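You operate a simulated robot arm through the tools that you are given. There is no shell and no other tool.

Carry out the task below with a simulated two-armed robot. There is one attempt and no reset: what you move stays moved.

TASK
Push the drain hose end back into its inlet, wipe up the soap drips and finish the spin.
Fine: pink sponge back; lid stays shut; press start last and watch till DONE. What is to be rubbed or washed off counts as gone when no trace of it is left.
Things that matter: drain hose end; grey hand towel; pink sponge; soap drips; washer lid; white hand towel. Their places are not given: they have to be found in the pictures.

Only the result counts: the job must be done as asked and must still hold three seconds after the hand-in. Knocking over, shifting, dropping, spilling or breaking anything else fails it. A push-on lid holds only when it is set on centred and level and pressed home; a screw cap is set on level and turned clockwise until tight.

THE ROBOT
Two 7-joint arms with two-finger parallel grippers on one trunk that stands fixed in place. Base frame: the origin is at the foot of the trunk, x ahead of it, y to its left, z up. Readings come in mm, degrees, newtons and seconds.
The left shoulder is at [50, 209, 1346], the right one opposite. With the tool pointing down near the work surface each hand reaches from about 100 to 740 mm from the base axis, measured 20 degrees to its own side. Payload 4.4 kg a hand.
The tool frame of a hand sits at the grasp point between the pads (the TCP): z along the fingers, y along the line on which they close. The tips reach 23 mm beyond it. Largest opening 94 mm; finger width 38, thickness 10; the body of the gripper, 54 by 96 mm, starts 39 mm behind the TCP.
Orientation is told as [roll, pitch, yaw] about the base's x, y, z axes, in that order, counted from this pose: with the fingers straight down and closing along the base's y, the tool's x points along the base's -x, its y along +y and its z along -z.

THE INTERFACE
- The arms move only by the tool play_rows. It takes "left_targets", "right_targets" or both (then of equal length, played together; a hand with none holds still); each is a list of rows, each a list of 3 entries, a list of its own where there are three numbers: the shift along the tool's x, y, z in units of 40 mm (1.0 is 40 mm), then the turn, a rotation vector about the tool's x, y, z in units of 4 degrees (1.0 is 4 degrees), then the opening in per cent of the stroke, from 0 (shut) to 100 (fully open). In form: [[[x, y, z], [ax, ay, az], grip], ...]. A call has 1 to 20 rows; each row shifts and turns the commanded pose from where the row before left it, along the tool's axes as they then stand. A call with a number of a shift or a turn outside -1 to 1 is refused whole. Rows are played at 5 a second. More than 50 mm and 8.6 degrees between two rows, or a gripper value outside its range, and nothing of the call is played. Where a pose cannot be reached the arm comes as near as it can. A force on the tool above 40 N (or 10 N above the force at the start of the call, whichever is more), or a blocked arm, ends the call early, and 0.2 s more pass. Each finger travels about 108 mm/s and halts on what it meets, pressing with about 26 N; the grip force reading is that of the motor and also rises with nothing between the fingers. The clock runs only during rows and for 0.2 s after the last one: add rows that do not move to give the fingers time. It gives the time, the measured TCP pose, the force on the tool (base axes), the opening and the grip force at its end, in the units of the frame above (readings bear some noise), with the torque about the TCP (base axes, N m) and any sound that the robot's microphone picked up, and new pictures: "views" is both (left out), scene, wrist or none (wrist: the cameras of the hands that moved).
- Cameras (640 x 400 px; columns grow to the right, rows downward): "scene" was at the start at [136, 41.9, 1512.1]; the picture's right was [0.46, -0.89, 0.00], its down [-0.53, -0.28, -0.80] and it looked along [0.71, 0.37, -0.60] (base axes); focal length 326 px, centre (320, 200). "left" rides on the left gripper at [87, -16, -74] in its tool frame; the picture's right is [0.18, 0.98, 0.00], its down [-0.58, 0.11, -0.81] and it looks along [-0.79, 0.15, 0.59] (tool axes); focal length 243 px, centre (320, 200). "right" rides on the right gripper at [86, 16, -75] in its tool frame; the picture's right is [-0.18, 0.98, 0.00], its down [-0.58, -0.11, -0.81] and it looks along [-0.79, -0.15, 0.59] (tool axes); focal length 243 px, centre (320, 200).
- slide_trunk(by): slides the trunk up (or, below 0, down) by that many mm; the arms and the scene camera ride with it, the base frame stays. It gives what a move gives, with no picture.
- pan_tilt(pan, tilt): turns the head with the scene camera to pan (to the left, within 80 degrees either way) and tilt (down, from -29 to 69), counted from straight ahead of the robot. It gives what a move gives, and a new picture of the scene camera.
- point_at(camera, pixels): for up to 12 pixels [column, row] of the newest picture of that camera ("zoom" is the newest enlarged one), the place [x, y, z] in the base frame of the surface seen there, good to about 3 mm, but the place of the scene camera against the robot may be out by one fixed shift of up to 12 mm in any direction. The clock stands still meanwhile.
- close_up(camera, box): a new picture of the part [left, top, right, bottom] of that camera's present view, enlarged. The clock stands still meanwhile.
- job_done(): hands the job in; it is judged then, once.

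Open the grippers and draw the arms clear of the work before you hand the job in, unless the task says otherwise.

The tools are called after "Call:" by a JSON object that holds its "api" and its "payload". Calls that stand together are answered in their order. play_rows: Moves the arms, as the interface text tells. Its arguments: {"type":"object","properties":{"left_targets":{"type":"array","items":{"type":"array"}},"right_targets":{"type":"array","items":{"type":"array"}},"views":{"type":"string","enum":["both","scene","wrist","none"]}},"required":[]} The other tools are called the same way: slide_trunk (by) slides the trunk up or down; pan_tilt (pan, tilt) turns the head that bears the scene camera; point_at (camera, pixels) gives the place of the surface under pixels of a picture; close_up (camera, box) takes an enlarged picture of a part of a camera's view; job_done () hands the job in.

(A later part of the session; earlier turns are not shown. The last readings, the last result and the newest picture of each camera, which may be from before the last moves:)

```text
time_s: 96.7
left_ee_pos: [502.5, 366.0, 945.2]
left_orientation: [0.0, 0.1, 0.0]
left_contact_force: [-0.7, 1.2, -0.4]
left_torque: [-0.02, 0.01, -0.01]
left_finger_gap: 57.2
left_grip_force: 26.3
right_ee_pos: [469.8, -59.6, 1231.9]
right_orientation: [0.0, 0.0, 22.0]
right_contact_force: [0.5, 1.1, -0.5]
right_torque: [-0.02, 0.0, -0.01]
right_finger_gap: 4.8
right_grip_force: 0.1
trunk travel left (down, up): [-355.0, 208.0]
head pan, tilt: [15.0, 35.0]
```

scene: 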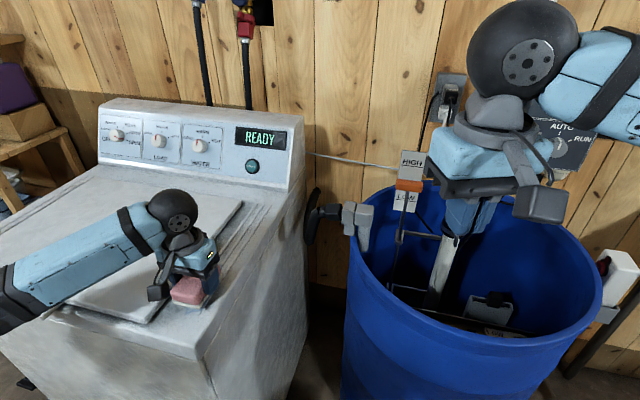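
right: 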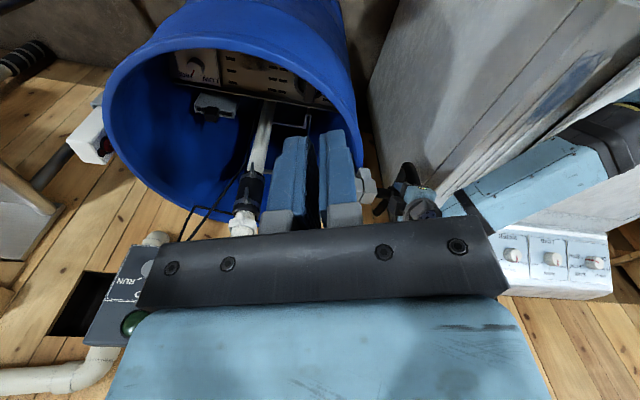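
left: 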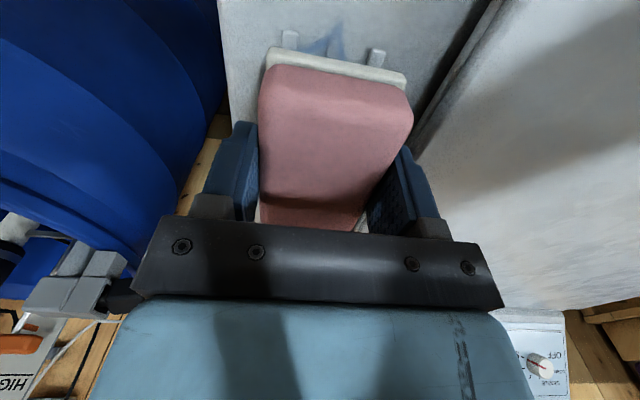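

Still no force; I go on in 1 mm steps.

Call:
{"api": "play_rows", "payload": {"left_targets": [[[0, 0, 0.025], [0, 0, 0], 50], [[0, 0, 0.025], [0, 0, 0], 50], [[0, 0, 0], [0, 0, 0], 50]], "views": "wrist"}}

Call:
{"api": "close_up", "payload": {"camera": "left", "box": [240, 20, 440, 150]}}

Call:
{"api": "close_up", "payload": {"camera": "scene", "box": [150, 240, 250, 320]}}

```text
time_s: 97.5
left_ee_pos: [501.8, 366.1, 946.0]
left_orientation: [0.1, -0.2, -0.1]
left_contact_force: [6.7, 3.8, 13.5]
left_torque: [0.21, 0.31, -0.23]
left_finger_gap: 57.0
left_grip_force: 26.3
right_ee_pos: [467.8, -59.5, 1231.9]
right_orientation: [0.0, 0.0, 22.0]
right_contact_force: [0.2, 0.8, 0.3]
right_torque: [0.0, 0.01, 0.02]
right_finger_gap: 4.5
right_grip_force: 0.1
trunk travel left (down, up): [-355.0, 208.0]
head pan, tilt: [15.0, 35.0]
```

left: 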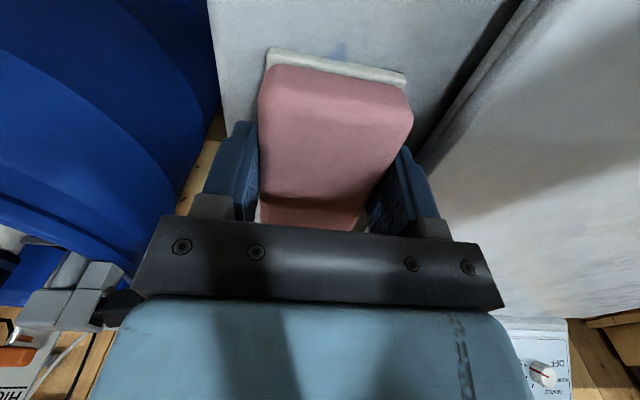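

```text
3.08 times, centred on (340, 85) of left
```

zoom: 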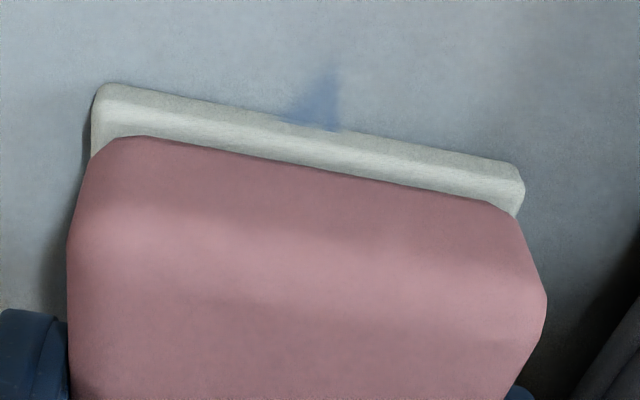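

```text
5.00 times, centred on (200, 280) of scene
```

zoom: 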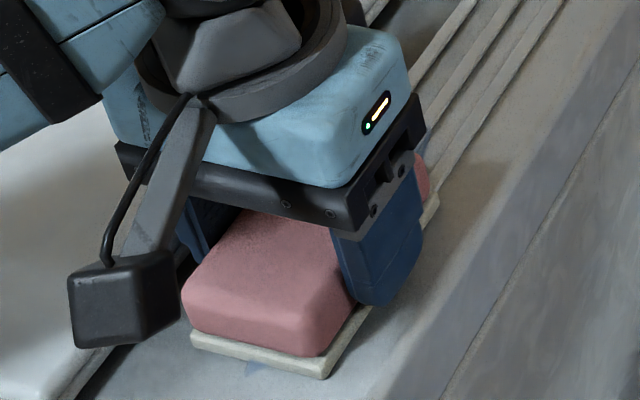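

Contact with 13.5 N. Now I stroke along the ridges: forward to x≈560, back to x≈478, forward again.

Call:
{"api": "play_rows", "payload": {"left_targets": [[[-0.25, 0, 0], [0, 0, 0], 50], [[-0.25, 0, 0], [0, 0, 0], 50], [[-0.25, 0, 0], [0, 0, 0], 50], [[-0.25, 0, 0], [0, 0, 0], 50], [[-0.25, 0, 0], [0, 0, 0], 50], [[-0.25, 0, 0], [0, 0, 0], 50]], "views": "both"}}

Call:
{"api": "close_up", "payload": {"camera": "left", "box": [200, 0, 440, 150]}}

```text
time_s: 98.9
left_ee_pos: [561.6, 365.7, 945.2]
left_orientation: [0.1, -0.1, 0.0]
left_contact_force: [-5.6, 1.0, 9.0]
left_torque: [-0.13, 0.17, -0.06]
left_finger_gap: 57.0
left_grip_force: 25.6
right_ee_pos: [466.5, -59.7, 1231.1]
right_orientation: [0.0, -0.1, 22.0]
right_contact_force: [-0.8, 0.6, -0.4]
right_torque: [-0.01, -0.03, 0.02]
right_finger_gap: 4.6
right_grip_force: 0.1
trunk travel left (down, up): [-355.0, 208.0]
head pan, tilt: [15.0, 35.0]
```

scene: 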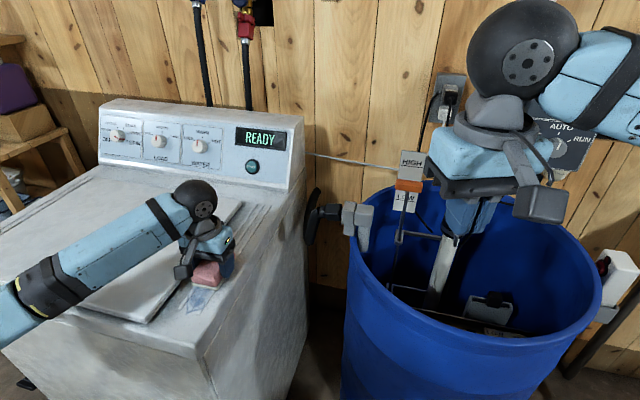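
left: 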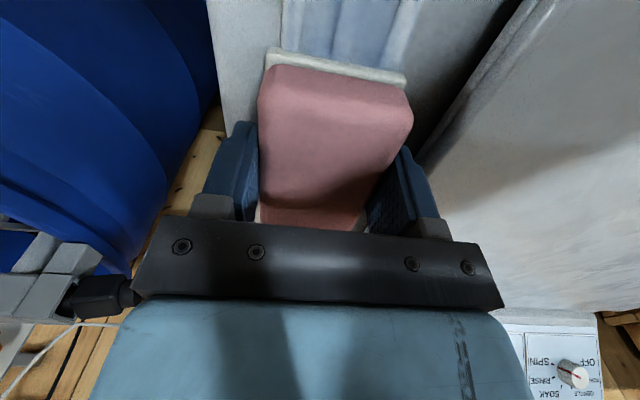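

```text
2.67 times, centred on (320, 75) of left
```

zoom: 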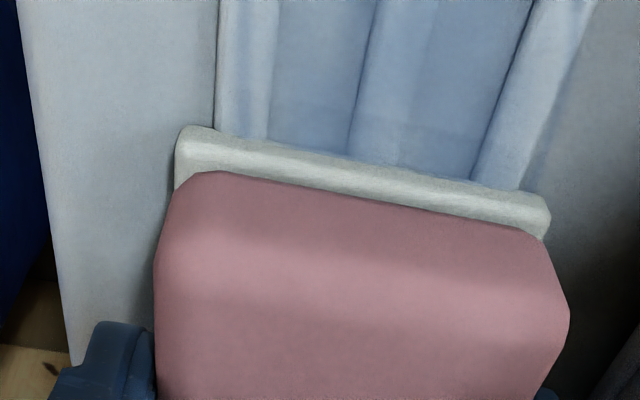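

The smear has faded after one pass. I continue strokes back and forth over x 472–572.

Call:
{"api": "play_rows", "payload": {"left_targets": [[[0.25, 0, 0], [0, 0, 0], 50], [[0.25, 0, 0], [0, 0, 0], 50], [[0.25, 0, 0], [0, 0, 0], 50], [[0.25, 0, 0], [0, 0, 0], 50], [[0.25, 0, 0], [0, 0, 0], 50], [[0.25, 0, 0], [0, 0, 0], 50], [[0.25, 0, 0], [0, 0, 0], 50], [[0.25, 0, 0], [0, 0, 0], 50], [[0.25, 0, 0], [0, 0, 0], 50], [[-0.25, 0, 0], [0, 0, 0], 50], [[-0.25, 0, 0], [0, 0, 0], 50], [[-0.25, 0, 0], [0, 0, 0], 50], [[-0.25, 0, 0], [0, 0, 0], 50], [[-0.25, 0, 0], [0, 0, 0], 50], [[-0.25, 0, 0], [0, 0, 0], 50], [[-0.25, 0, 0], [0, 0, 0], 50], [[-0.25, 0, 0], [0, 0, 0], 50], [[-0.25, 0, 0], [0, 0, 0], 50], [[-0.25, 0, 0], [0, 0, 0], 50]], "views": "both"}}

Call:
{"api": "close_up", "payload": {"camera": "left", "box": [200, 0, 440, 150]}}

Call:
{"api": "close_up", "payload": {"camera": "scene", "box": [150, 220, 270, 320]}}

```text
time_s: 102.9
left_ee_pos: [572.7, 364.0, 946.4]
left_orientation: [0.2, -0.1, 0.0]
left_contact_force: [-2.4, 0.8, 4.2]
left_torque: [-0.1, 0.07, 0.0]
left_finger_gap: 57.1
left_grip_force: 26.2
right_ee_pos: [468.3, -58.8, 1230.5]
right_orientation: [0.0, -0.1, 21.9]
right_contact_force: [-0.4, 0.3, 0.0]
right_torque: [-0.01, -0.02, -0.02]
right_finger_gap: 4.6
right_grip_force: 0.0
trunk travel left (down, up): [-355.0, 208.0]
head pan, tilt: [15.0, 35.0]
```

scene: 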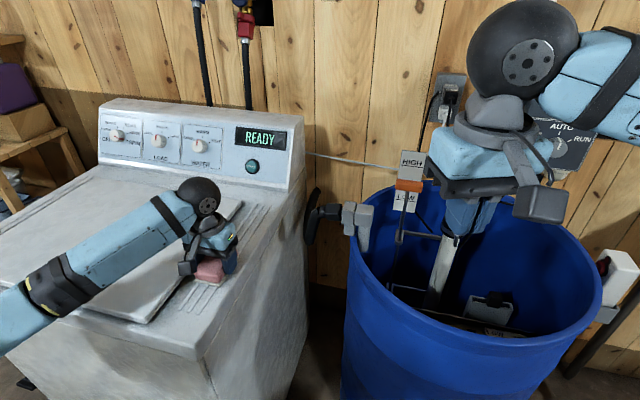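
left: 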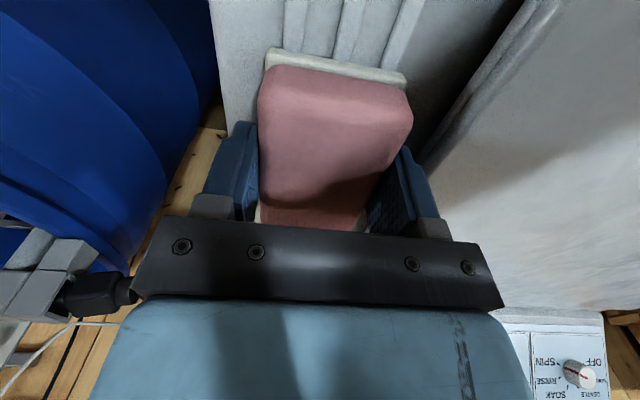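

```text
2.67 times, centred on (320, 75) of left
```

zoom: 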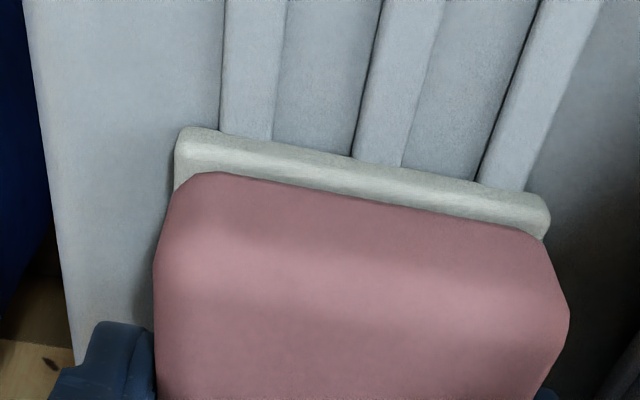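

```text
4.00 times, centred on (210, 270) of scene
```

zoom: 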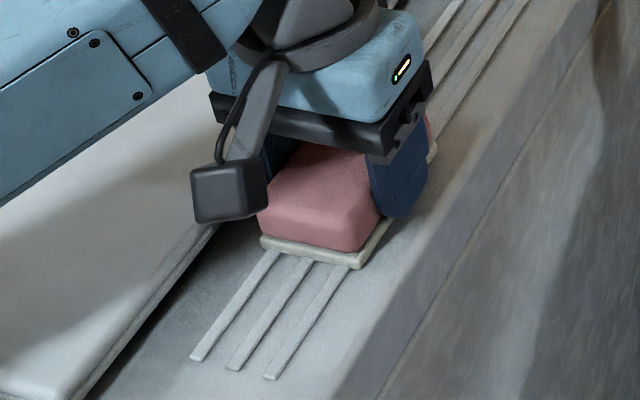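

No smear visible behind the sponge. I do one more full cycle with slight y offsets and a bit more pressure to catch any traces.

Call:
{"api": "play_rows", "payload": {"left_targets": [[[0, 0.15, 0.02], [0, 0, 0], 50], [[0.26, 0, 0], [0, 0, 0], 50], [[0.26, 0, 0], [0, 0, 0], 50], [[0.26, 0, 0], [0, 0, 0], 50], [[0.26, 0, 0], [0, 0, 0], 50], [[0.26, 0, 0], [0, 0, 0], 50], [[0.26, 0, 0], [0, 0, 0], 50], [[0.26, 0, 0], [0, 0, 0], 50], [[0.26, 0, 0], [0, 0, 0], 50], [[0.26, 0, 0], [0, 0, 0], 50], [[0.26, 0, 0], [0, 0, 0], 50], [[0, -0.35, 0], [0, 0, 0], 50], [[-0.28, 0, 0], [0, 0, 0], 50], [[-0.28, 0, 0], [0, 0, 0], 50], [[-0.28, 0, 0], [0, 0, 0], 50], [[-0.28, 0, 0], [0, 0, 0], 50], [[-0.28, 0, 0], [0, 0, 0], 50], [[-0.28, 0, 0], [0, 0, 0], 50], [[-0.28, 0, 0], [0, 0, 0], 50], [[-0.28, 0, 0], [0, 0, 0], 50]], "views": "both"}}

```text
time_s: 107.1
left_ee_pos: [557.1, 356.0, 945.5]
left_orientation: [0.2, -0.1, 0.0]
left_contact_force: [-6.3, 0.8, 12.6]
left_torque: [-0.13, 0.23, -0.05]
left_finger_gap: 56.9
left_grip_force: 26.1
right_ee_pos: [465.1, -59.0, 1231.6]
right_orientation: [0.1, -0.1, 22.0]
right_contact_force: [0.3, 0.1, 0.2]
right_torque: [0.03, 0.01, 0.0]
right_finger_gap: 5.0
right_grip_force: 0.1
trunk travel left (down, up): [-355.0, 208.0]
head pan, tilt: [15.0, 35.0]
```

scene: 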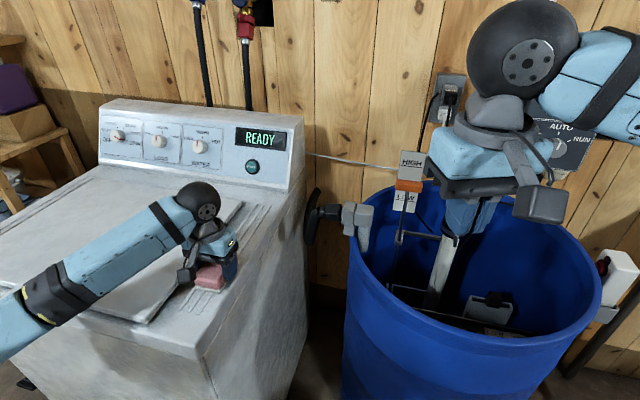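
left: 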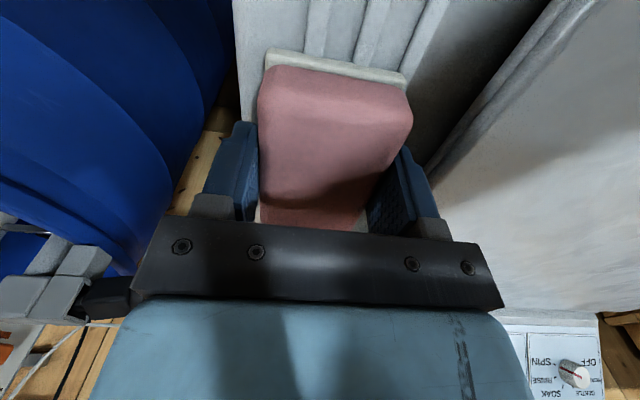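

One more forward stretch to x≈590 and then lift to inspect the wiped area.

Call:
{"api": "play_rows", "payload": {"left_targets": [[[-0.28, 0.1, 0], [0, 0, 0], 50], [[-0.28, 0.1, 0], [0, 0, 0], 50], [[-0.28, 0.1, 0], [0, 0, 0], 50], [[0.28, 0, 0], [0, 0, 0], 50], [[0.28, 0, 0], [0, 0, 0], 50], [[0.28, 0, 0], [0, 0, 0], 50], [[0, 0, -0.4], [0, 0, 0], 50], [[0, 0, -0.8], [0, 0, 0], 50], [[0, 0, -0.8], [0, 0, 0], 50], [[0, 0, 0], [0, 0, 0], 50]], "views": "both"}}

Call:
{"api": "close_up", "payload": {"camera": "scene", "box": [150, 180, 290, 330]}}

Call:
{"api": "close_up", "payload": {"camera": "left", "box": [150, 0, 440, 150]}}

```text
time_s: 109.3
left_ee_pos: [557.2, 370.0, 1025.4]
left_orientation: [0.0, 0.0, 0.0]
left_contact_force: [0.2, -0.7, -0.7]
left_torque: [0.01, 0.01, -0.02]
left_finger_gap: 57.0
left_grip_force: 26.1
right_ee_pos: [468.6, -58.6, 1231.5]
right_orientation: [0.1, 0.0, 21.9]
right_contact_force: [-0.2, 0.0, -0.5]
right_torque: [-0.01, 0.02, 0.01]
right_finger_gap: 4.6
right_grip_force: 0.0
trunk travel left (down, up): [-355.0, 208.0]
head pan, tilt: [15.0, 35.0]
```

scene: 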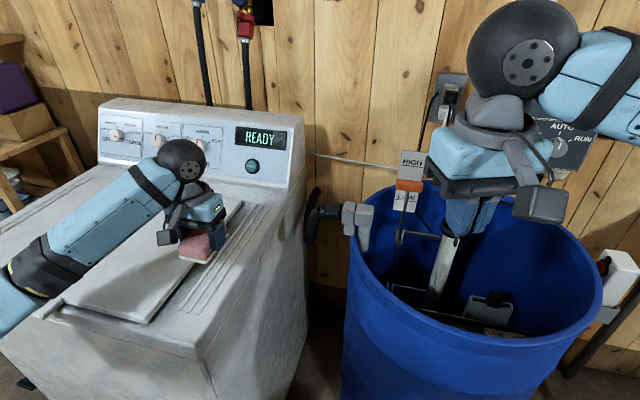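
left: 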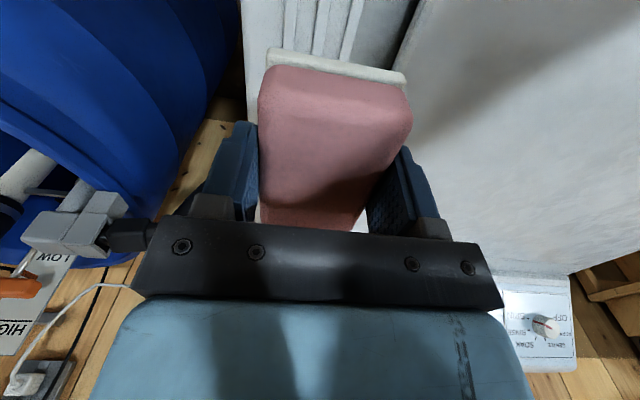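

```text
2.67 times, centred on (220, 255) of scene
```

zoom: 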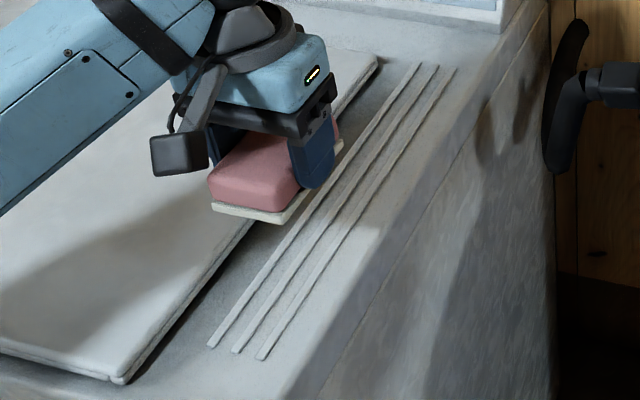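

```text
2.21 times, centred on (295, 75) of left
```

zoom: 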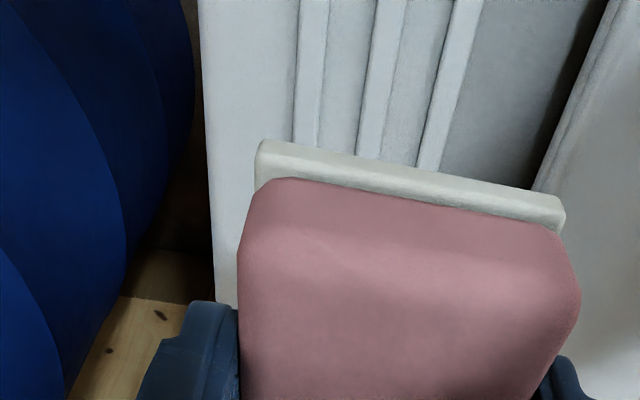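

The deck looks clean. Now I return the sponge to its original place (TCP 510.3, 532.7), stopping a few mm above the lid.

Call:
{"api": "play_rows", "payload": {"left_targets": [[[0.235, 0.813, 0], [0, 0, 0], 50], [[0.235, 0.813, 0], [0, 0, 0], 50], [[0.235, 0.813, 0], [0, 0, 0], 50], [[0.235, 0.813, 0], [0, 0, 0], 50], [[0.235, 0.813, 0], [0, 0, 0], 50], [[0, 0, 0.6], [0, 0, 0], 50], [[0, 0, 0.5], [0, 0, 0], 50], [[0, 0, 0.25], [0, 0, 0], 50], [[0, 0, 0], [0, 0, 0], 50]], "views": "both"}}

```text
time_s: 111.3
left_ee_pos: [510.6, 532.3, 970.1]
left_orientation: [0.0, 0.0, 0.1]
left_contact_force: [0.5, 0.0, -0.9]
left_torque: [0.01, 0.0, 0.01]
left_finger_gap: 57.1
left_grip_force: 26.0
right_ee_pos: [468.2, -58.6, 1231.2]
right_orientation: [0.0, 0.1, 21.9]
right_contact_force: [0.0, -0.1, 0.4]
right_torque: [-0.01, -0.04, -0.01]
right_finger_gap: 4.8
right_grip_force: 0.0
trunk travel left (down, up): [-355.0, 208.0]
head pan, tilt: [15.0, 35.0]
```

scene: 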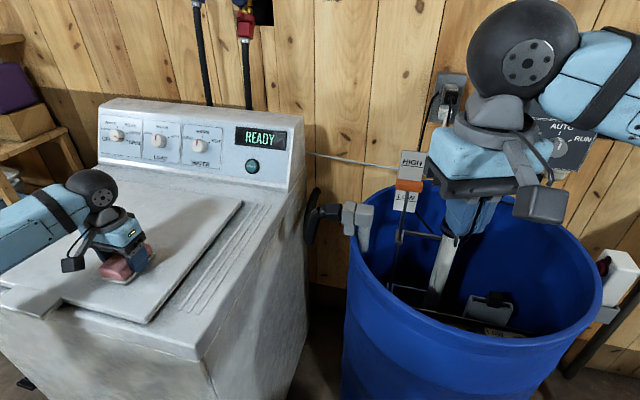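
left: 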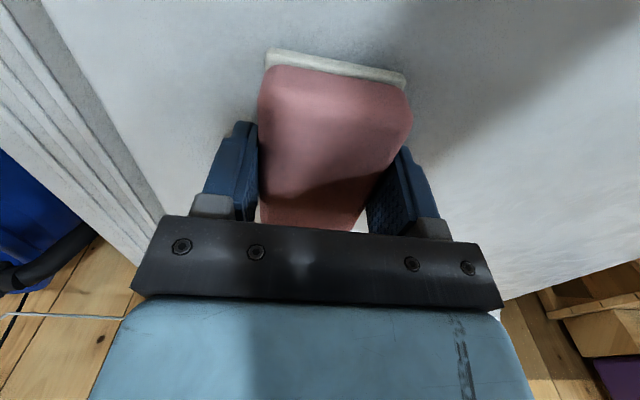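

I lower the last ~3 mm in 1 mm steps until contact.

Call:
{"api": "play_rows", "payload": {"left_targets": [[[0, 0, 0.03], [0, 0, 0], 50], [[0, 0, 0.03], [0, 0, 0], 50], [[0, 0, 0.03], [0, 0, 0], 50], [[0, 0, 0], [0, 0, 0], 50]], "views": "none"}}

```text
time_s: 112.3
left_ee_pos: [511.8, 531.3, 966.0]
left_orientation: [0.0, 0.0, 0.0]
left_contact_force: [0.2, 0.4, 0.1]
left_torque: [0.0, -0.02, 0.01]
left_finger_gap: 56.9
left_grip_force: 26.3
right_ee_pos: [468.9, -58.4, 1230.6]
right_orientation: [0.0, 0.0, 22.0]
right_contact_force: [-0.2, 0.0, 0.2]
right_torque: [-0.03, -0.05, -0.01]
right_finger_gap: 4.8
right_grip_force: 0.1
trunk travel left (down, up): [-355.0, 208.0]
head pan, tilt: [15.0, 35.0]
```

Near contact (z=966.0); one more 1 mm step, then release.

Call:
{"api": "play_rows", "payload": {"left_targets": [[[0, 0, 0.025], [0, 0, 0], 50], [[0, 0, 0], [0, 0, 0], 50]], "views": "none"}}

```text
time_s: 112.9
left_ee_pos: [510.7, 532.9, 966.4]
left_orientation: [0.0, -0.1, 0.1]
left_contact_force: [3.3, 0.7, 5.1]
left_torque: [0.04, -0.09, 0.02]
left_finger_gap: 57.0
left_grip_force: 26.2
right_ee_pos: [467.6, -59.0, 1230.8]
right_orientation: [0.0, 0.1, 22.1]
right_contact_force: [0.4, -0.2, -1.0]
right_torque: [0.02, -0.01, 0.0]
right_finger_gap: 4.7
right_grip_force: 0.1
trunk travel left (down, up): [-355.0, 208.0]
head pan, tilt: [15.0, 35.0]
```

Contact with 5 N at the original pose. I open the fingers and rise straight up.

Call:
{"api": "play_rows", "payload": {"left_targets": [[[0, 0, 0], [0, 0, 0], 70], [[0, 0, 0], [0, 0, 0], 85], [[0, 0, 0], [0, 0, 0], 100], [[0, 0, 0], [0, 0, 0], 100], [[0, 0, -0.5], [0, 0, 0], 100], [[0, 0, -0.9], [0, 0, 0], 100], [[0, 0, -0.9], [0, 0, 0], 100], [[0, 0, -0.9], [0, 0, 0], 100], [[0, 0, 0], [0, 0, 0], 100]], "views": "both"}}

Call:
{"api": "close_up", "payload": {"camera": "scene", "box": [60, 190, 300, 340]}}

Call:
{"api": "point_at", "payload": {"camera": "left", "pixels": [[330, 100], [290, 50]]}}

```text
time_s: 114.9
left_ee_pos: [511.2, 533.5, 1092.4]
left_orientation: [0.0, 0.0, 0.0]
left_contact_force: [-0.6, -0.4, 0.8]
left_torque: [-0.04, -0.03, 0.0]
left_finger_gap: 94.2
left_grip_force: 0.1
right_ee_pos: [468.2, -58.3, 1230.1]
right_orientation: [0.0, 0.0, 22.0]
right_contact_force: [0.9, -0.4, 0.1]
right_torque: [0.03, 0.0, 0.02]
right_finger_gap: 4.7
right_grip_force: 0.1
trunk travel left (down, up): [-355.0, 208.0]
head pan, tilt: [15.0, 35.0]
```

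scene: 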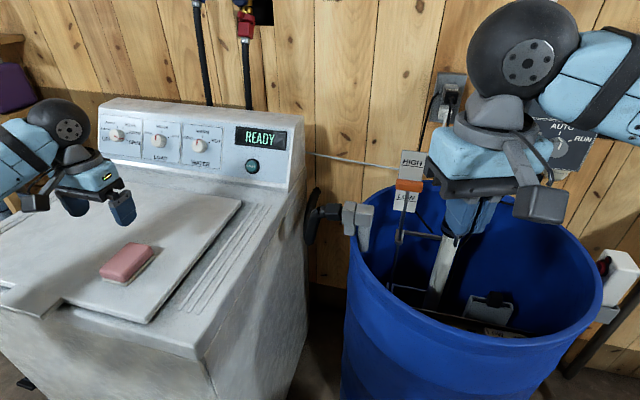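
left: 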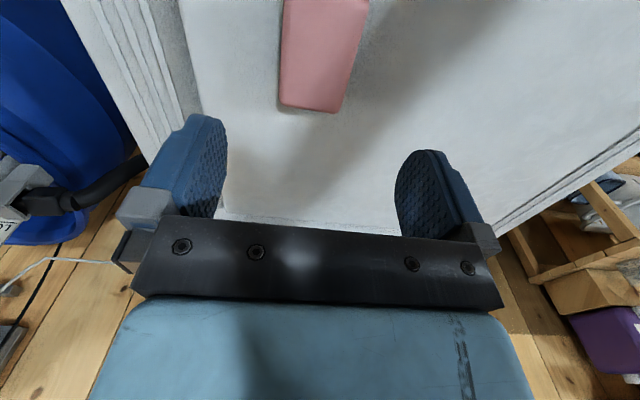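

```text
2.67 times, centred on (180, 265) of scene
```

zoom: 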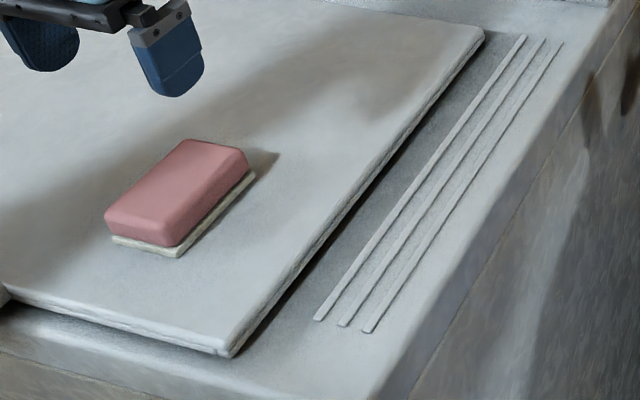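

```text
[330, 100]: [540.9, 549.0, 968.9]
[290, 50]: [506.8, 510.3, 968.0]
```

The sponge is back and the ridges look clean. I'll inspect the wiped zone at high zoom and look over the rest of the washer for other drips.

Call:
{"api": "close_up", "payload": {"camera": "scene", "box": [165, 240, 245, 320]}}

Call:
{"api": "close_up", "payload": {"camera": "left", "box": [60, 0, 240, 160]}}

Call:
{"api": "close_up", "payload": {"camera": "scene", "box": [0, 150, 320, 400]}}

Call:
{"api": "close_up", "payload": {"camera": "scene", "box": [90, 90, 310, 210]}}

```text
5.00 times, centred on (205, 280) of scene
```

zoom: 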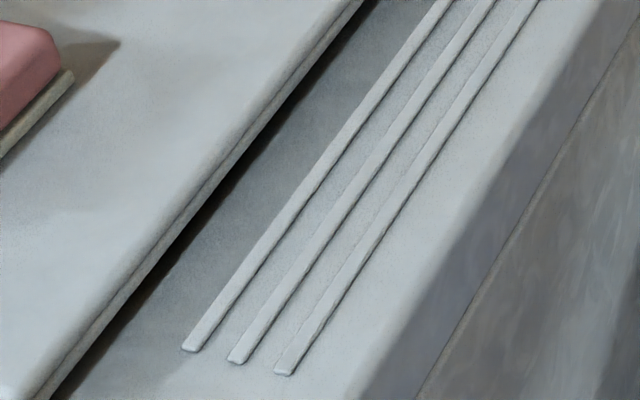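

```text
2.50 times, centred on (150, 80) of left
```

zoom: 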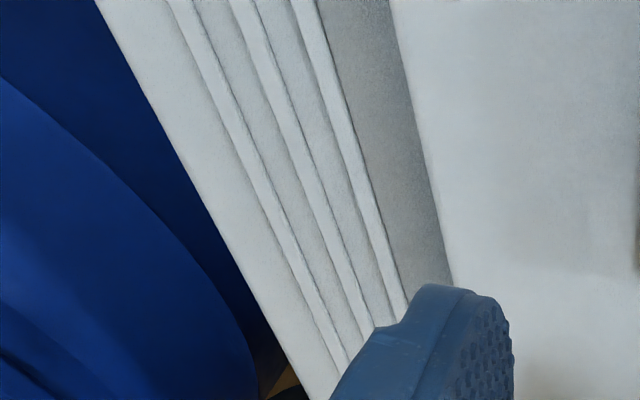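

```text
1.60 times, centred on (160, 275) of scene
```

zoom: 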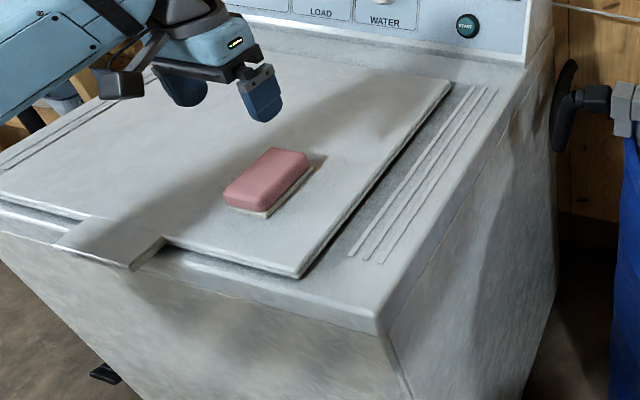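

```text
2.91 times, centred on (200, 150) of scene
```

zoom: 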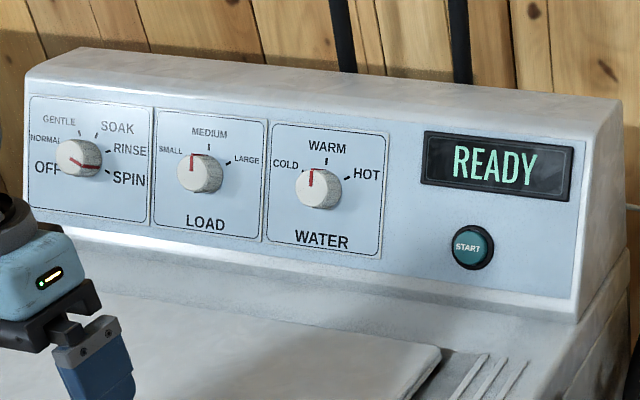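

Clean everywhere. I'll zoom on the cycle dial and measure the start button.

Call:
{"api": "close_up", "payload": {"camera": "scene", "box": [98, 120, 148, 165]}}

Call:
{"api": "close_up", "payload": {"camera": "scene", "box": [225, 120, 305, 190]}}

Call:
{"api": "point_at", "payload": {"camera": "zoom", "pixels": [[215, 262], [185, 262], [240, 262], [215, 235], [215, 290], [175, 262], [260, 262], [150, 262], [215, 210], [215, 330], [300, 262], [330, 100]]}}

```text
8.89 times, centred on (123, 142) of scene
```

zoom: 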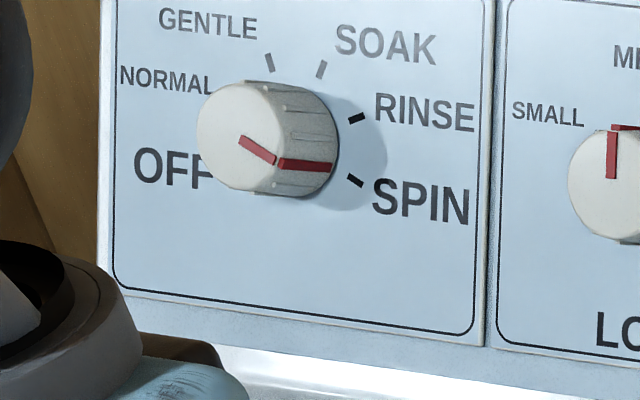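

```text
5.71 times, centred on (265, 155) of scene
```

zoom: 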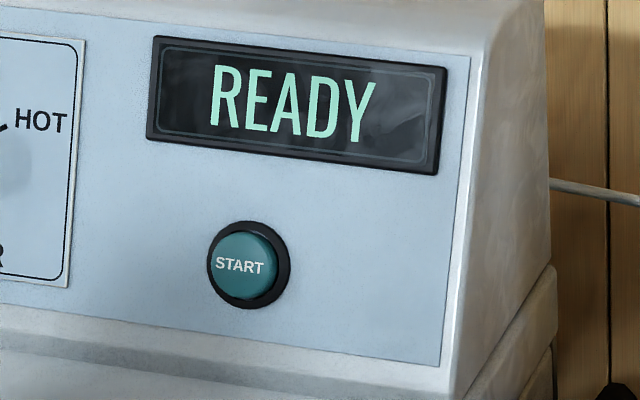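

```text
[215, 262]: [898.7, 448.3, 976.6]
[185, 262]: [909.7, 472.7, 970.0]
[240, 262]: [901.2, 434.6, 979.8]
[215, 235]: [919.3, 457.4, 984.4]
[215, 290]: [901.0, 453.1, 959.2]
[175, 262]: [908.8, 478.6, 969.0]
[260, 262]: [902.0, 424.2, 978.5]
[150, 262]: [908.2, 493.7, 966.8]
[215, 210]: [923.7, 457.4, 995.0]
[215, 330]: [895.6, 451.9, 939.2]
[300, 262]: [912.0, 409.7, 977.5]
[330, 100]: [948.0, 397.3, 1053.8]
```

The dial points to SPIN; button cap ≈ (907, 435, 980) on a panel tilted ~27°. I'll press it with the left hand, fingers closed: first yaw to −75° at a safe height.

Call:
{"api": "play_rows", "payload": {"left_targets": [[[0, 0, -0.2], [0, 0, 1], 100], [[0, 0, 0], [0, 0, 1], 100], [[0, 0, 0], [0, 0, 1], 100], [[0, 0, 0], [0, 0, 1], 100], [[0, 0, 0], [0, 0, 1], 100], [[0, 0, 0], [0, 0, 1], 100], [[0, 0, 0], [0, 0, 1], 60], [[0, 0, 0], [0, 0, 1], 30], [[0, 0, 0], [0, 0, 1], 5], [[0, 0, 0], [0, 0, 1], 0], [[0, 0, 0], [0, 0, 1], 0], [[0, 0, 0], [0, 0, 1], 0], [[0, 0, 0], [0, 0, 1], 0], [[0, 0, 0], [0, 0, 1], 0], [[0, 0, 0], [0, 0, 1], 0], [[0, 0, 0], [0, 0, 1], 0], [[0, 0, 0], [0, 0, 1], 0], [[0, 0, 0], [0, 0, 1], 0], [[0, 0, 0], [0, 0, 0.75], 0]], "views": "both"}}

```text
time_s: 118.9
left_ee_pos: [510.2, 532.3, 1101.3]
left_orientation: [0.0, 0.0, -75.1]
left_contact_force: [0.6, -0.6, 0.6]
left_torque: [0.01, 0.04, -0.03]
left_finger_gap: 0.0
left_grip_force: 26.0
right_ee_pos: [467.6, -59.2, 1230.9]
right_orientation: [0.0, 0.0, 22.1]
right_contact_force: [0.5, 0.2, -0.3]
right_torque: [0.01, -0.03, -0.01]
right_finger_gap: 4.9
right_grip_force: 0.0
trunk travel left (down, up): [-355.0, 208.0]
head pan, tilt: [15.0, 35.0]
```

scene: 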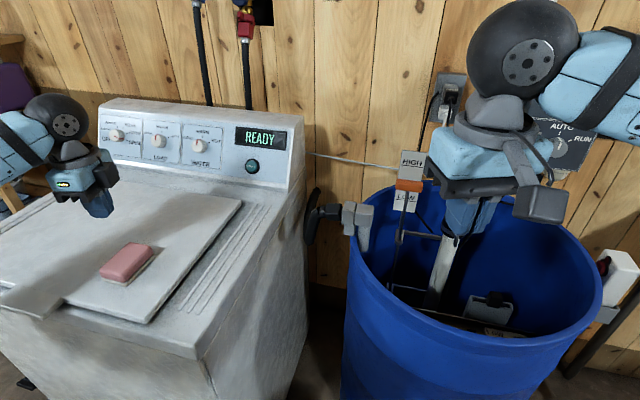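
left: 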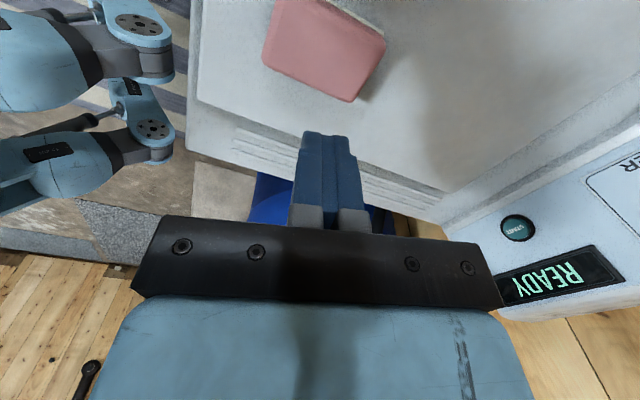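

The left camera sees the START button at (518,228). I measure it from this shift-free camera.

Call:
{"api": "close_up", "payload": {"camera": "left", "box": [480, 195, 560, 260]}}

Call:
{"api": "point_at", "payload": {"camera": "zoom", "pixels": [[310, 205], [280, 205], [340, 205], [310, 170], [310, 240], [200, 150], [450, 250], [310, 330], [310, 80], [260, 240], [355, 225], [305, 260]]}}

```text
6.15 times, centred on (520, 228) of left
```

zoom: 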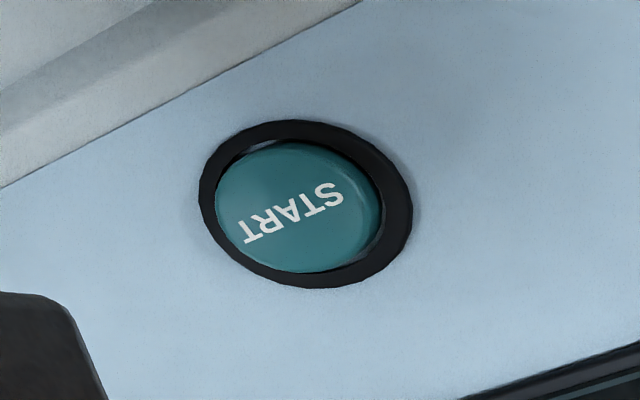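

```text
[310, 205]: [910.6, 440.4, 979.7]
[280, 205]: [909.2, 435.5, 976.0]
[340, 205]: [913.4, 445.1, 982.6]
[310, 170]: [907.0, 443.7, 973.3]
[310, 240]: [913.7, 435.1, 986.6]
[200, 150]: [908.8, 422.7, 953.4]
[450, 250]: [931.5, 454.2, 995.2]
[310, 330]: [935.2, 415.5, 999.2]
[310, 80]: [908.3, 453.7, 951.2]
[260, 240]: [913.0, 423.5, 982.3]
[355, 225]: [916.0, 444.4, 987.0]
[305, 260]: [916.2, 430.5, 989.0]
```

Cap center ≈ (910, 438, 979.5), protruding ~12 mm from the panel. I move to a standoff while tilting the closed fingers forward – first half, then check.

Call:
{"api": "play_rows", "payload": {"left_targets": [[[-0.303, 0.449, 0.1325], [-1, 0, 0], 0], [[-0.303, 0.439, 0.164], [-1, 0, 0], 0], [[-0.303, 0.426, 0.194], [-1, 0, 0], 0], [[-0.303, 0.412, 0.223], [-1, 0, 0], 0], [[-0.303, 0.395, 0.251], [-1, 0, 0], 0], [[-0.303, 0.377, 0.278], [-1, 0, 0], 0], [[-0.303, 0.357, 0.304], [-1, 0, 0], 0], [[-0.303, 0.334, 0.328], [-1, 0, 0], 0], [[0, 0, 0], [0, 0, 0], 0]], "views": "both"}}

```text
time_s: 120.9
left_ee_pos: [675.4, 476.5, 1058.4]
left_orientation: [32.1, 0.0, -75.0]
left_contact_force: [0.4, -0.6, 0.4]
left_torque: [0.0, 0.0, 0.0]
left_finger_gap: 0.0
left_grip_force: 26.0
right_ee_pos: [468.3, -59.1, 1230.6]
right_orientation: [0.0, 0.1, 22.0]
right_contact_force: [-0.6, 0.6, -0.6]
right_torque: [-0.01, 0.03, 0.03]
right_finger_gap: 4.5
right_grip_force: 0.0
trunk travel left (down, up): [-355.0, 208.0]
head pan, tilt: [15.0, 35.0]
```

scene: 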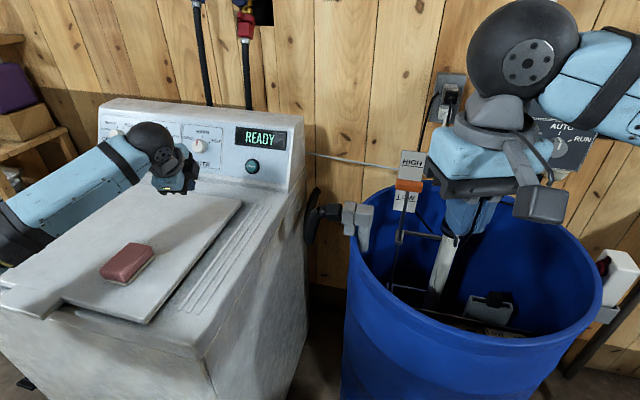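
left: 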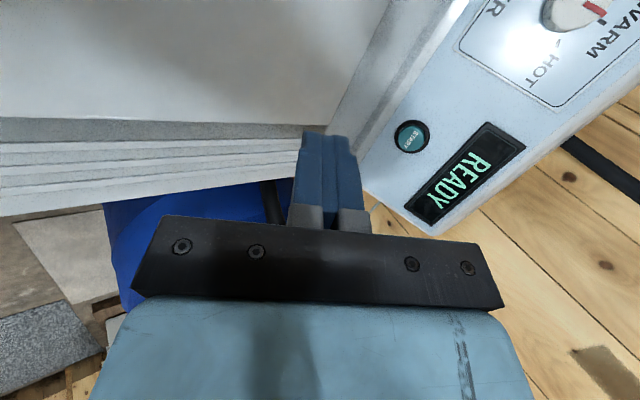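

On track. I continue to the standoff pose with the remaining tilt.

Call:
{"api": "play_rows", "payload": {"left_targets": [[[-0.303, 0.311, 0.35], [-1, 0, 0], 0], [[-0.303, 0.286, 0.371], [-1, 0, 0], 0], [[-0.303, 0.259, 0.39], [-1, 0, 0], 0], [[-0.303, 0.231, 0.407], [-1, 0, 0], 0], [[-0.303, 0.202, 0.422], [-1, 0, 0], 0], [[-0.303, 0.172, 0.436], [-1, 0, 0], 0], [[-0.303, 0.141, 0.447], [-1, 0, 0], 0], [[-0.303, 0.11, 0.455], [-1, 0, 0], 0], [[0, 0, 0], [0, 0, 0], 0]], "views": "both"}}

```text
time_s: 122.9
left_ee_pos: [838.0, 420.6, 1016.6]
left_orientation: [64.1, 0.0, -75.0]
left_contact_force: [-0.1, 0.1, 0.2]
left_torque: [-0.01, 0.01, 0.01]
left_finger_gap: 0.1
left_grip_force: 25.9
right_ee_pos: [468.1, -58.8, 1231.1]
right_orientation: [0.0, 0.0, 22.1]
right_contact_force: [0.2, 0.6, 0.3]
right_torque: [-0.01, 0.03, 0.02]
right_finger_gap: 5.0
right_grip_force: 0.1
trunk travel left (down, up): [-355.0, 208.0]
head pan, tilt: [15.0, 35.0]
```

scene: 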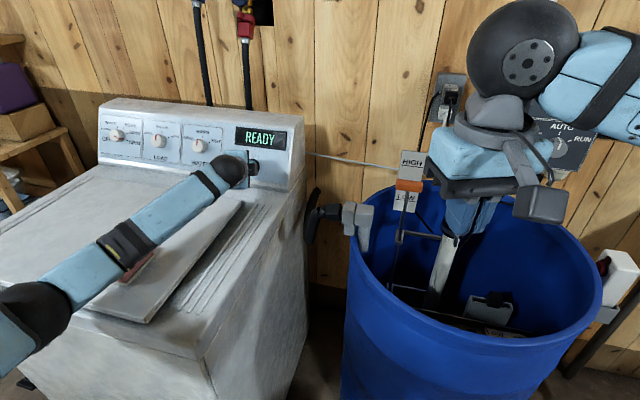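
left: 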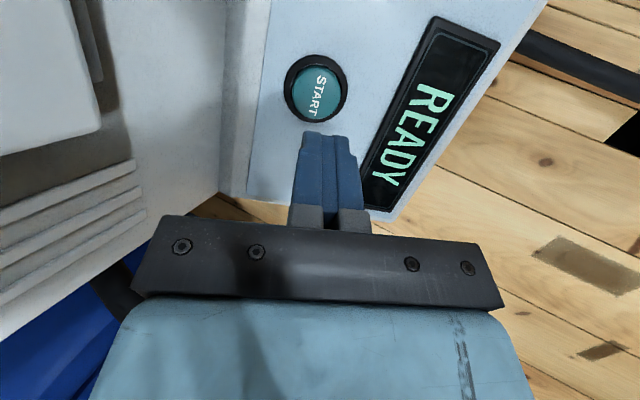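

Standoff reached; the button is right ahead of the fingertips. I check forearm clearance above the sponge.

Call:
{"api": "point_at", "payload": {"camera": "scene", "pixels": [[130, 262], [120, 240], [150, 250], [142, 270], [100, 280], [60, 310], [175, 215]]}}

Call:
{"api": "close_up", "payload": {"camera": "scene", "box": [60, 180, 240, 330]}}

Call:
{"api": "close_up", "payload": {"camera": "left", "box": [260, 30, 380, 160]}}

Call:
{"api": "point_at", "payload": {"camera": "zoom", "pixels": [[305, 180], [280, 180], [335, 180], [305, 140], [305, 220], [260, 180], [365, 180], [240, 180], [305, 300], [300, 330]]}}

```text
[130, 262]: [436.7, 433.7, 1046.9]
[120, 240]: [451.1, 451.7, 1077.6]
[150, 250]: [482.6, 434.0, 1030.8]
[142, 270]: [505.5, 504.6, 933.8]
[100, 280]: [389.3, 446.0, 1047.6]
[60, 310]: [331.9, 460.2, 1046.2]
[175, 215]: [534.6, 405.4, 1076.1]
```

```text
2.67 times, centred on (150, 255) of scene
```

zoom: 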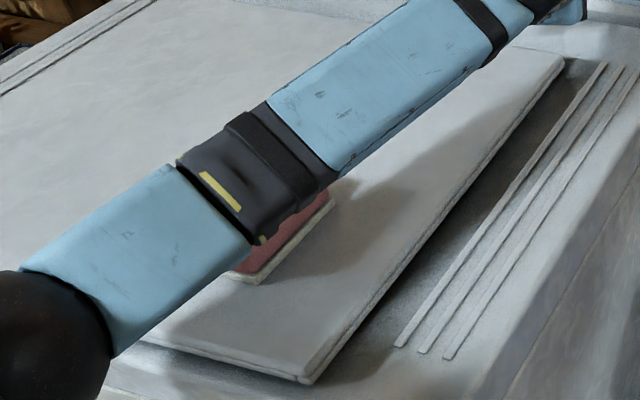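

```text
3.08 times, centred on (320, 95) of left
```

zoom: 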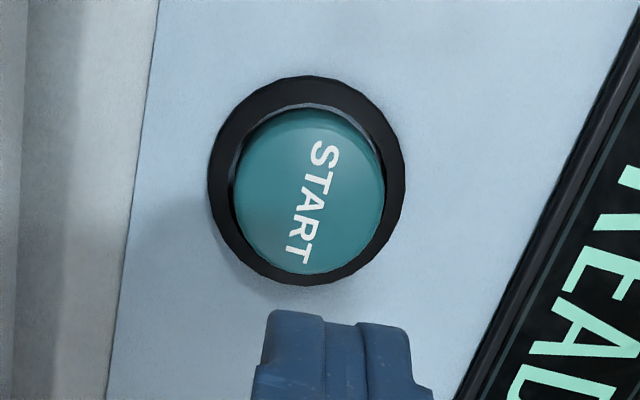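

```text
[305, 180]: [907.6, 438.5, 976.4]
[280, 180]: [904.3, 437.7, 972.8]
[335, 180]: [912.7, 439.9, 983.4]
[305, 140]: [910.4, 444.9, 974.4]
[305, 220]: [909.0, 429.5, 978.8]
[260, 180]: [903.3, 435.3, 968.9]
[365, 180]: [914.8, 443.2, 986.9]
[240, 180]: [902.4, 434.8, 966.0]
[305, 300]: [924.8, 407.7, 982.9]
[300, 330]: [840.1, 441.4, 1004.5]
```

Forearm clears the sponge by >50 mm. Cap center ≈ (908.5, 436.5, 977.5); I correct slightly and advance 46 mm along the fingers, stopping ~12 mm short.

Call:
{"api": "play_rows", "payload": {"left_targets": [[[-0.073, -0.087, 0.4], [0, 0, 0], 0], [[0, 0, 0.4], [0, 0, 0], 0], [[0, 0, 0.35], [0, 0, 0], 0], [[0, 0, 0], [0, 0, 0], 0]], "views": "both"}}

Call:
{"api": "close_up", "payload": {"camera": "left", "box": [240, 60, 400, 200]}}

```text
time_s: 123.9
left_ee_pos: [878.0, 427.3, 992.3]
left_orientation: [64.1, 0.0, -75.0]
left_contact_force: [0.4, -0.2, -0.3]
left_torque: [-0.01, 0.02, 0.0]
left_finger_gap: 0.1
left_grip_force: 25.2
right_ee_pos: [467.9, -60.1, 1231.1]
right_orientation: [-0.1, -0.1, 22.0]
right_contact_force: [0.1, 0.7, 0.5]
right_torque: [0.02, 0.02, 0.01]
right_finger_gap: 4.8
right_grip_force: 0.0
trunk travel left (down, up): [-355.0, 208.0]
head pan, tilt: [15.0, 35.0]
```

scene: 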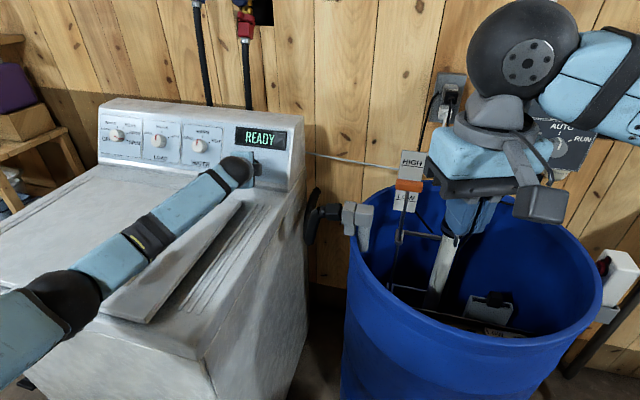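
left: 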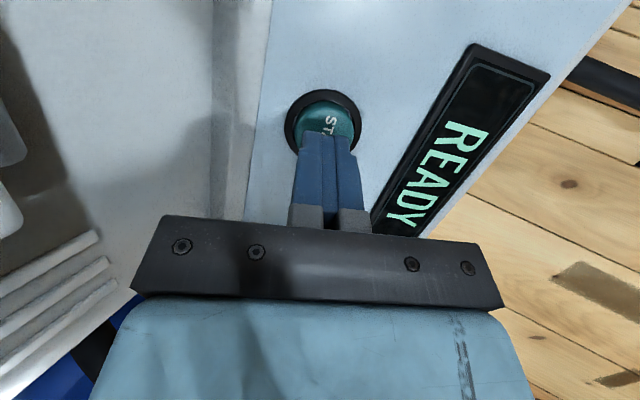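

```text
2.86 times, centred on (320, 130) of left
```

zoom: 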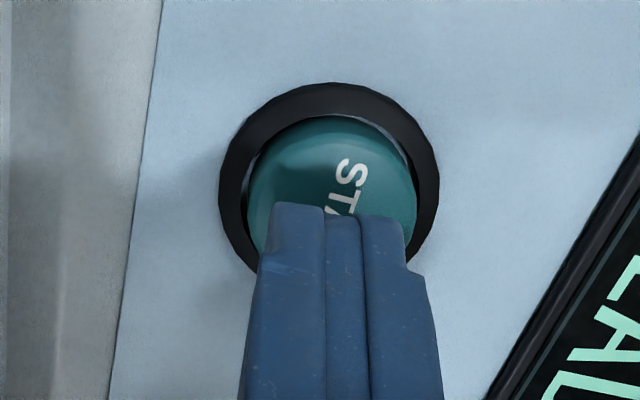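

Fingertips are aligned with the cap, about 12 mm away. All else is done, so I now press in small steps, watching for force and the display.

Call:
{"api": "play_rows", "payload": {"left_targets": [[[0, 0, 0.15], [0, 0, 0], 0], [[0, 0, 0.1], [0, 0, 0], 0], [[0, 0, 0.05], [0, 0, 0], 0]], "views": "scene"}}

```text
time_s: 124.7
left_ee_pos: [889.3, 429.5, 986.9]
left_orientation: [64.0, 0.0, -74.9]
left_contact_force: [-2.8, -0.8, 0.8]
left_torque: [-0.04, 0.01, -0.06]
left_finger_gap: 0.1
left_grip_force: 26.3
right_ee_pos: [469.1, -57.6, 1231.3]
right_orientation: [0.0, 0.0, 22.1]
right_contact_force: [-0.8, 0.3, -0.3]
right_torque: [0.02, 0.0, 0.01]
right_finger_gap: 4.8
right_grip_force: 0.0
trunk travel left (down, up): [-355.0, 208.0]
head pan, tilt: [15.0, 35.0]
heard: click
```

scene: 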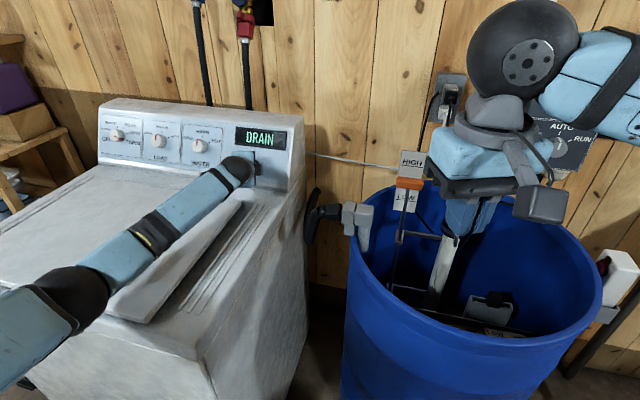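

A click was heard and the display shows DRAIN. I back the fingers straight off the button and then watch.

Call:
{"api": "play_rows", "payload": {"left_targets": [[[0, 0, -0.5], [0, 0, 0], 0], [[0, 0, -0.9], [0, 0, 0], 0], [[0, 0, -0.9], [0, 0, 0], 0], [[0, 0, 0], [0, 0, 0], 0]], "views": "scene"}}

Call:
{"api": "close_up", "payload": {"camera": "scene", "box": [225, 110, 345, 260]}}

```text
time_s: 125.7
left_ee_pos: [808.6, 409.5, 1027.6]
left_orientation: [64.0, 0.0, -75.1]
left_contact_force: [0.4, 0.1, 0.3]
left_torque: [-0.01, -0.03, 0.02]
left_finger_gap: 0.0
left_grip_force: 26.2
right_ee_pos: [468.9, -58.9, 1230.4]
right_orientation: [0.0, 0.0, 21.9]
right_contact_force: [0.5, -0.2, 0.0]
right_torque: [0.01, 0.05, -0.02]
right_finger_gap: 4.8
right_grip_force: 0.0
trunk travel left (down, up): [-355.0, 208.0]
head pan, tilt: [15.0, 35.0]
```

scene: 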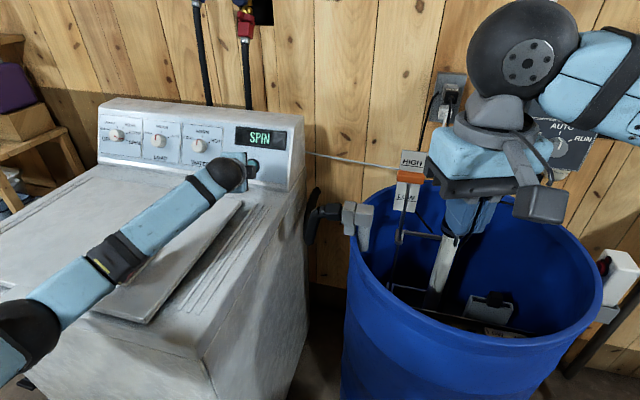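

```text
2.67 times, centred on (285, 185) of scene
```

zoom: 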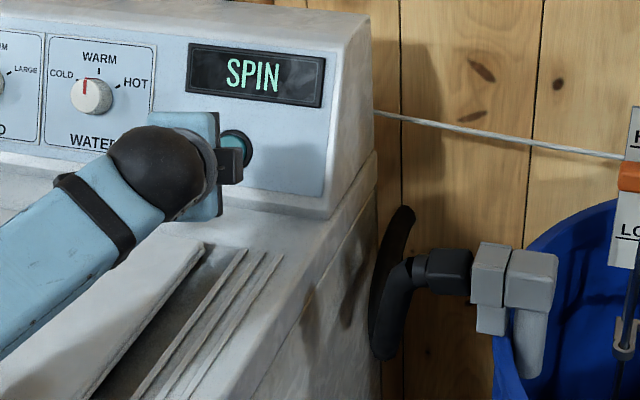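

Display shows SPIN; hose still seated. I retract the left arm along the reverse path while watching.

Call:
{"api": "play_rows", "payload": {"left_targets": [[[0.303, -0.11, -0.455], [1, 0, 0], 0], [[0.303, -0.141, -0.447], [1, 0, 0], 0], [[0.303, -0.172, -0.436], [1, 0, 0], 0], [[0.303, -0.202, -0.422], [1, 0, 0], 0], [[0.303, -0.231, -0.407], [1, 0, 0], 0], [[0.303, -0.259, -0.39], [1, 0, 0], 0], [[0.303, -0.286, -0.371], [1, 0, 0], 0], [[0.303, -0.311, -0.35], [1, 0, 0], 0]], "views": "scene"}}

Call:
{"api": "close_up", "payload": {"camera": "scene", "box": [225, 110, 465, 260]}}

```text
time_s: 127.5
left_ee_pos: [640.8, 463.9, 1061.7]
left_orientation: [32.0, 0.1, -75.0]
left_contact_force: [0.0, -0.3, -0.2]
left_torque: [-0.02, -0.01, -0.02]
left_finger_gap: 0.0
left_grip_force: 26.1
right_ee_pos: [468.4, -59.4, 1231.9]
right_orientation: [0.0, 0.0, 22.1]
right_contact_force: [-0.1, 1.1, 0.4]
right_torque: [-0.01, -0.03, 0.04]
right_finger_gap: 4.7
right_grip_force: 0.1
trunk travel left (down, up): [-355.0, 208.0]
head pan, tilt: [15.0, 35.0]
```

scene: 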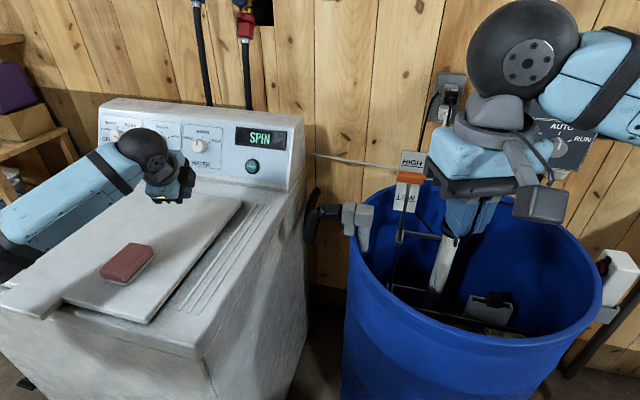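

```text
2.67 times, centred on (345, 185) of scene
```

zoom: 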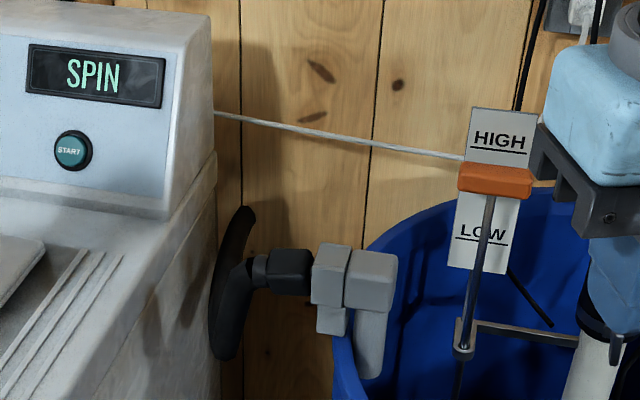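

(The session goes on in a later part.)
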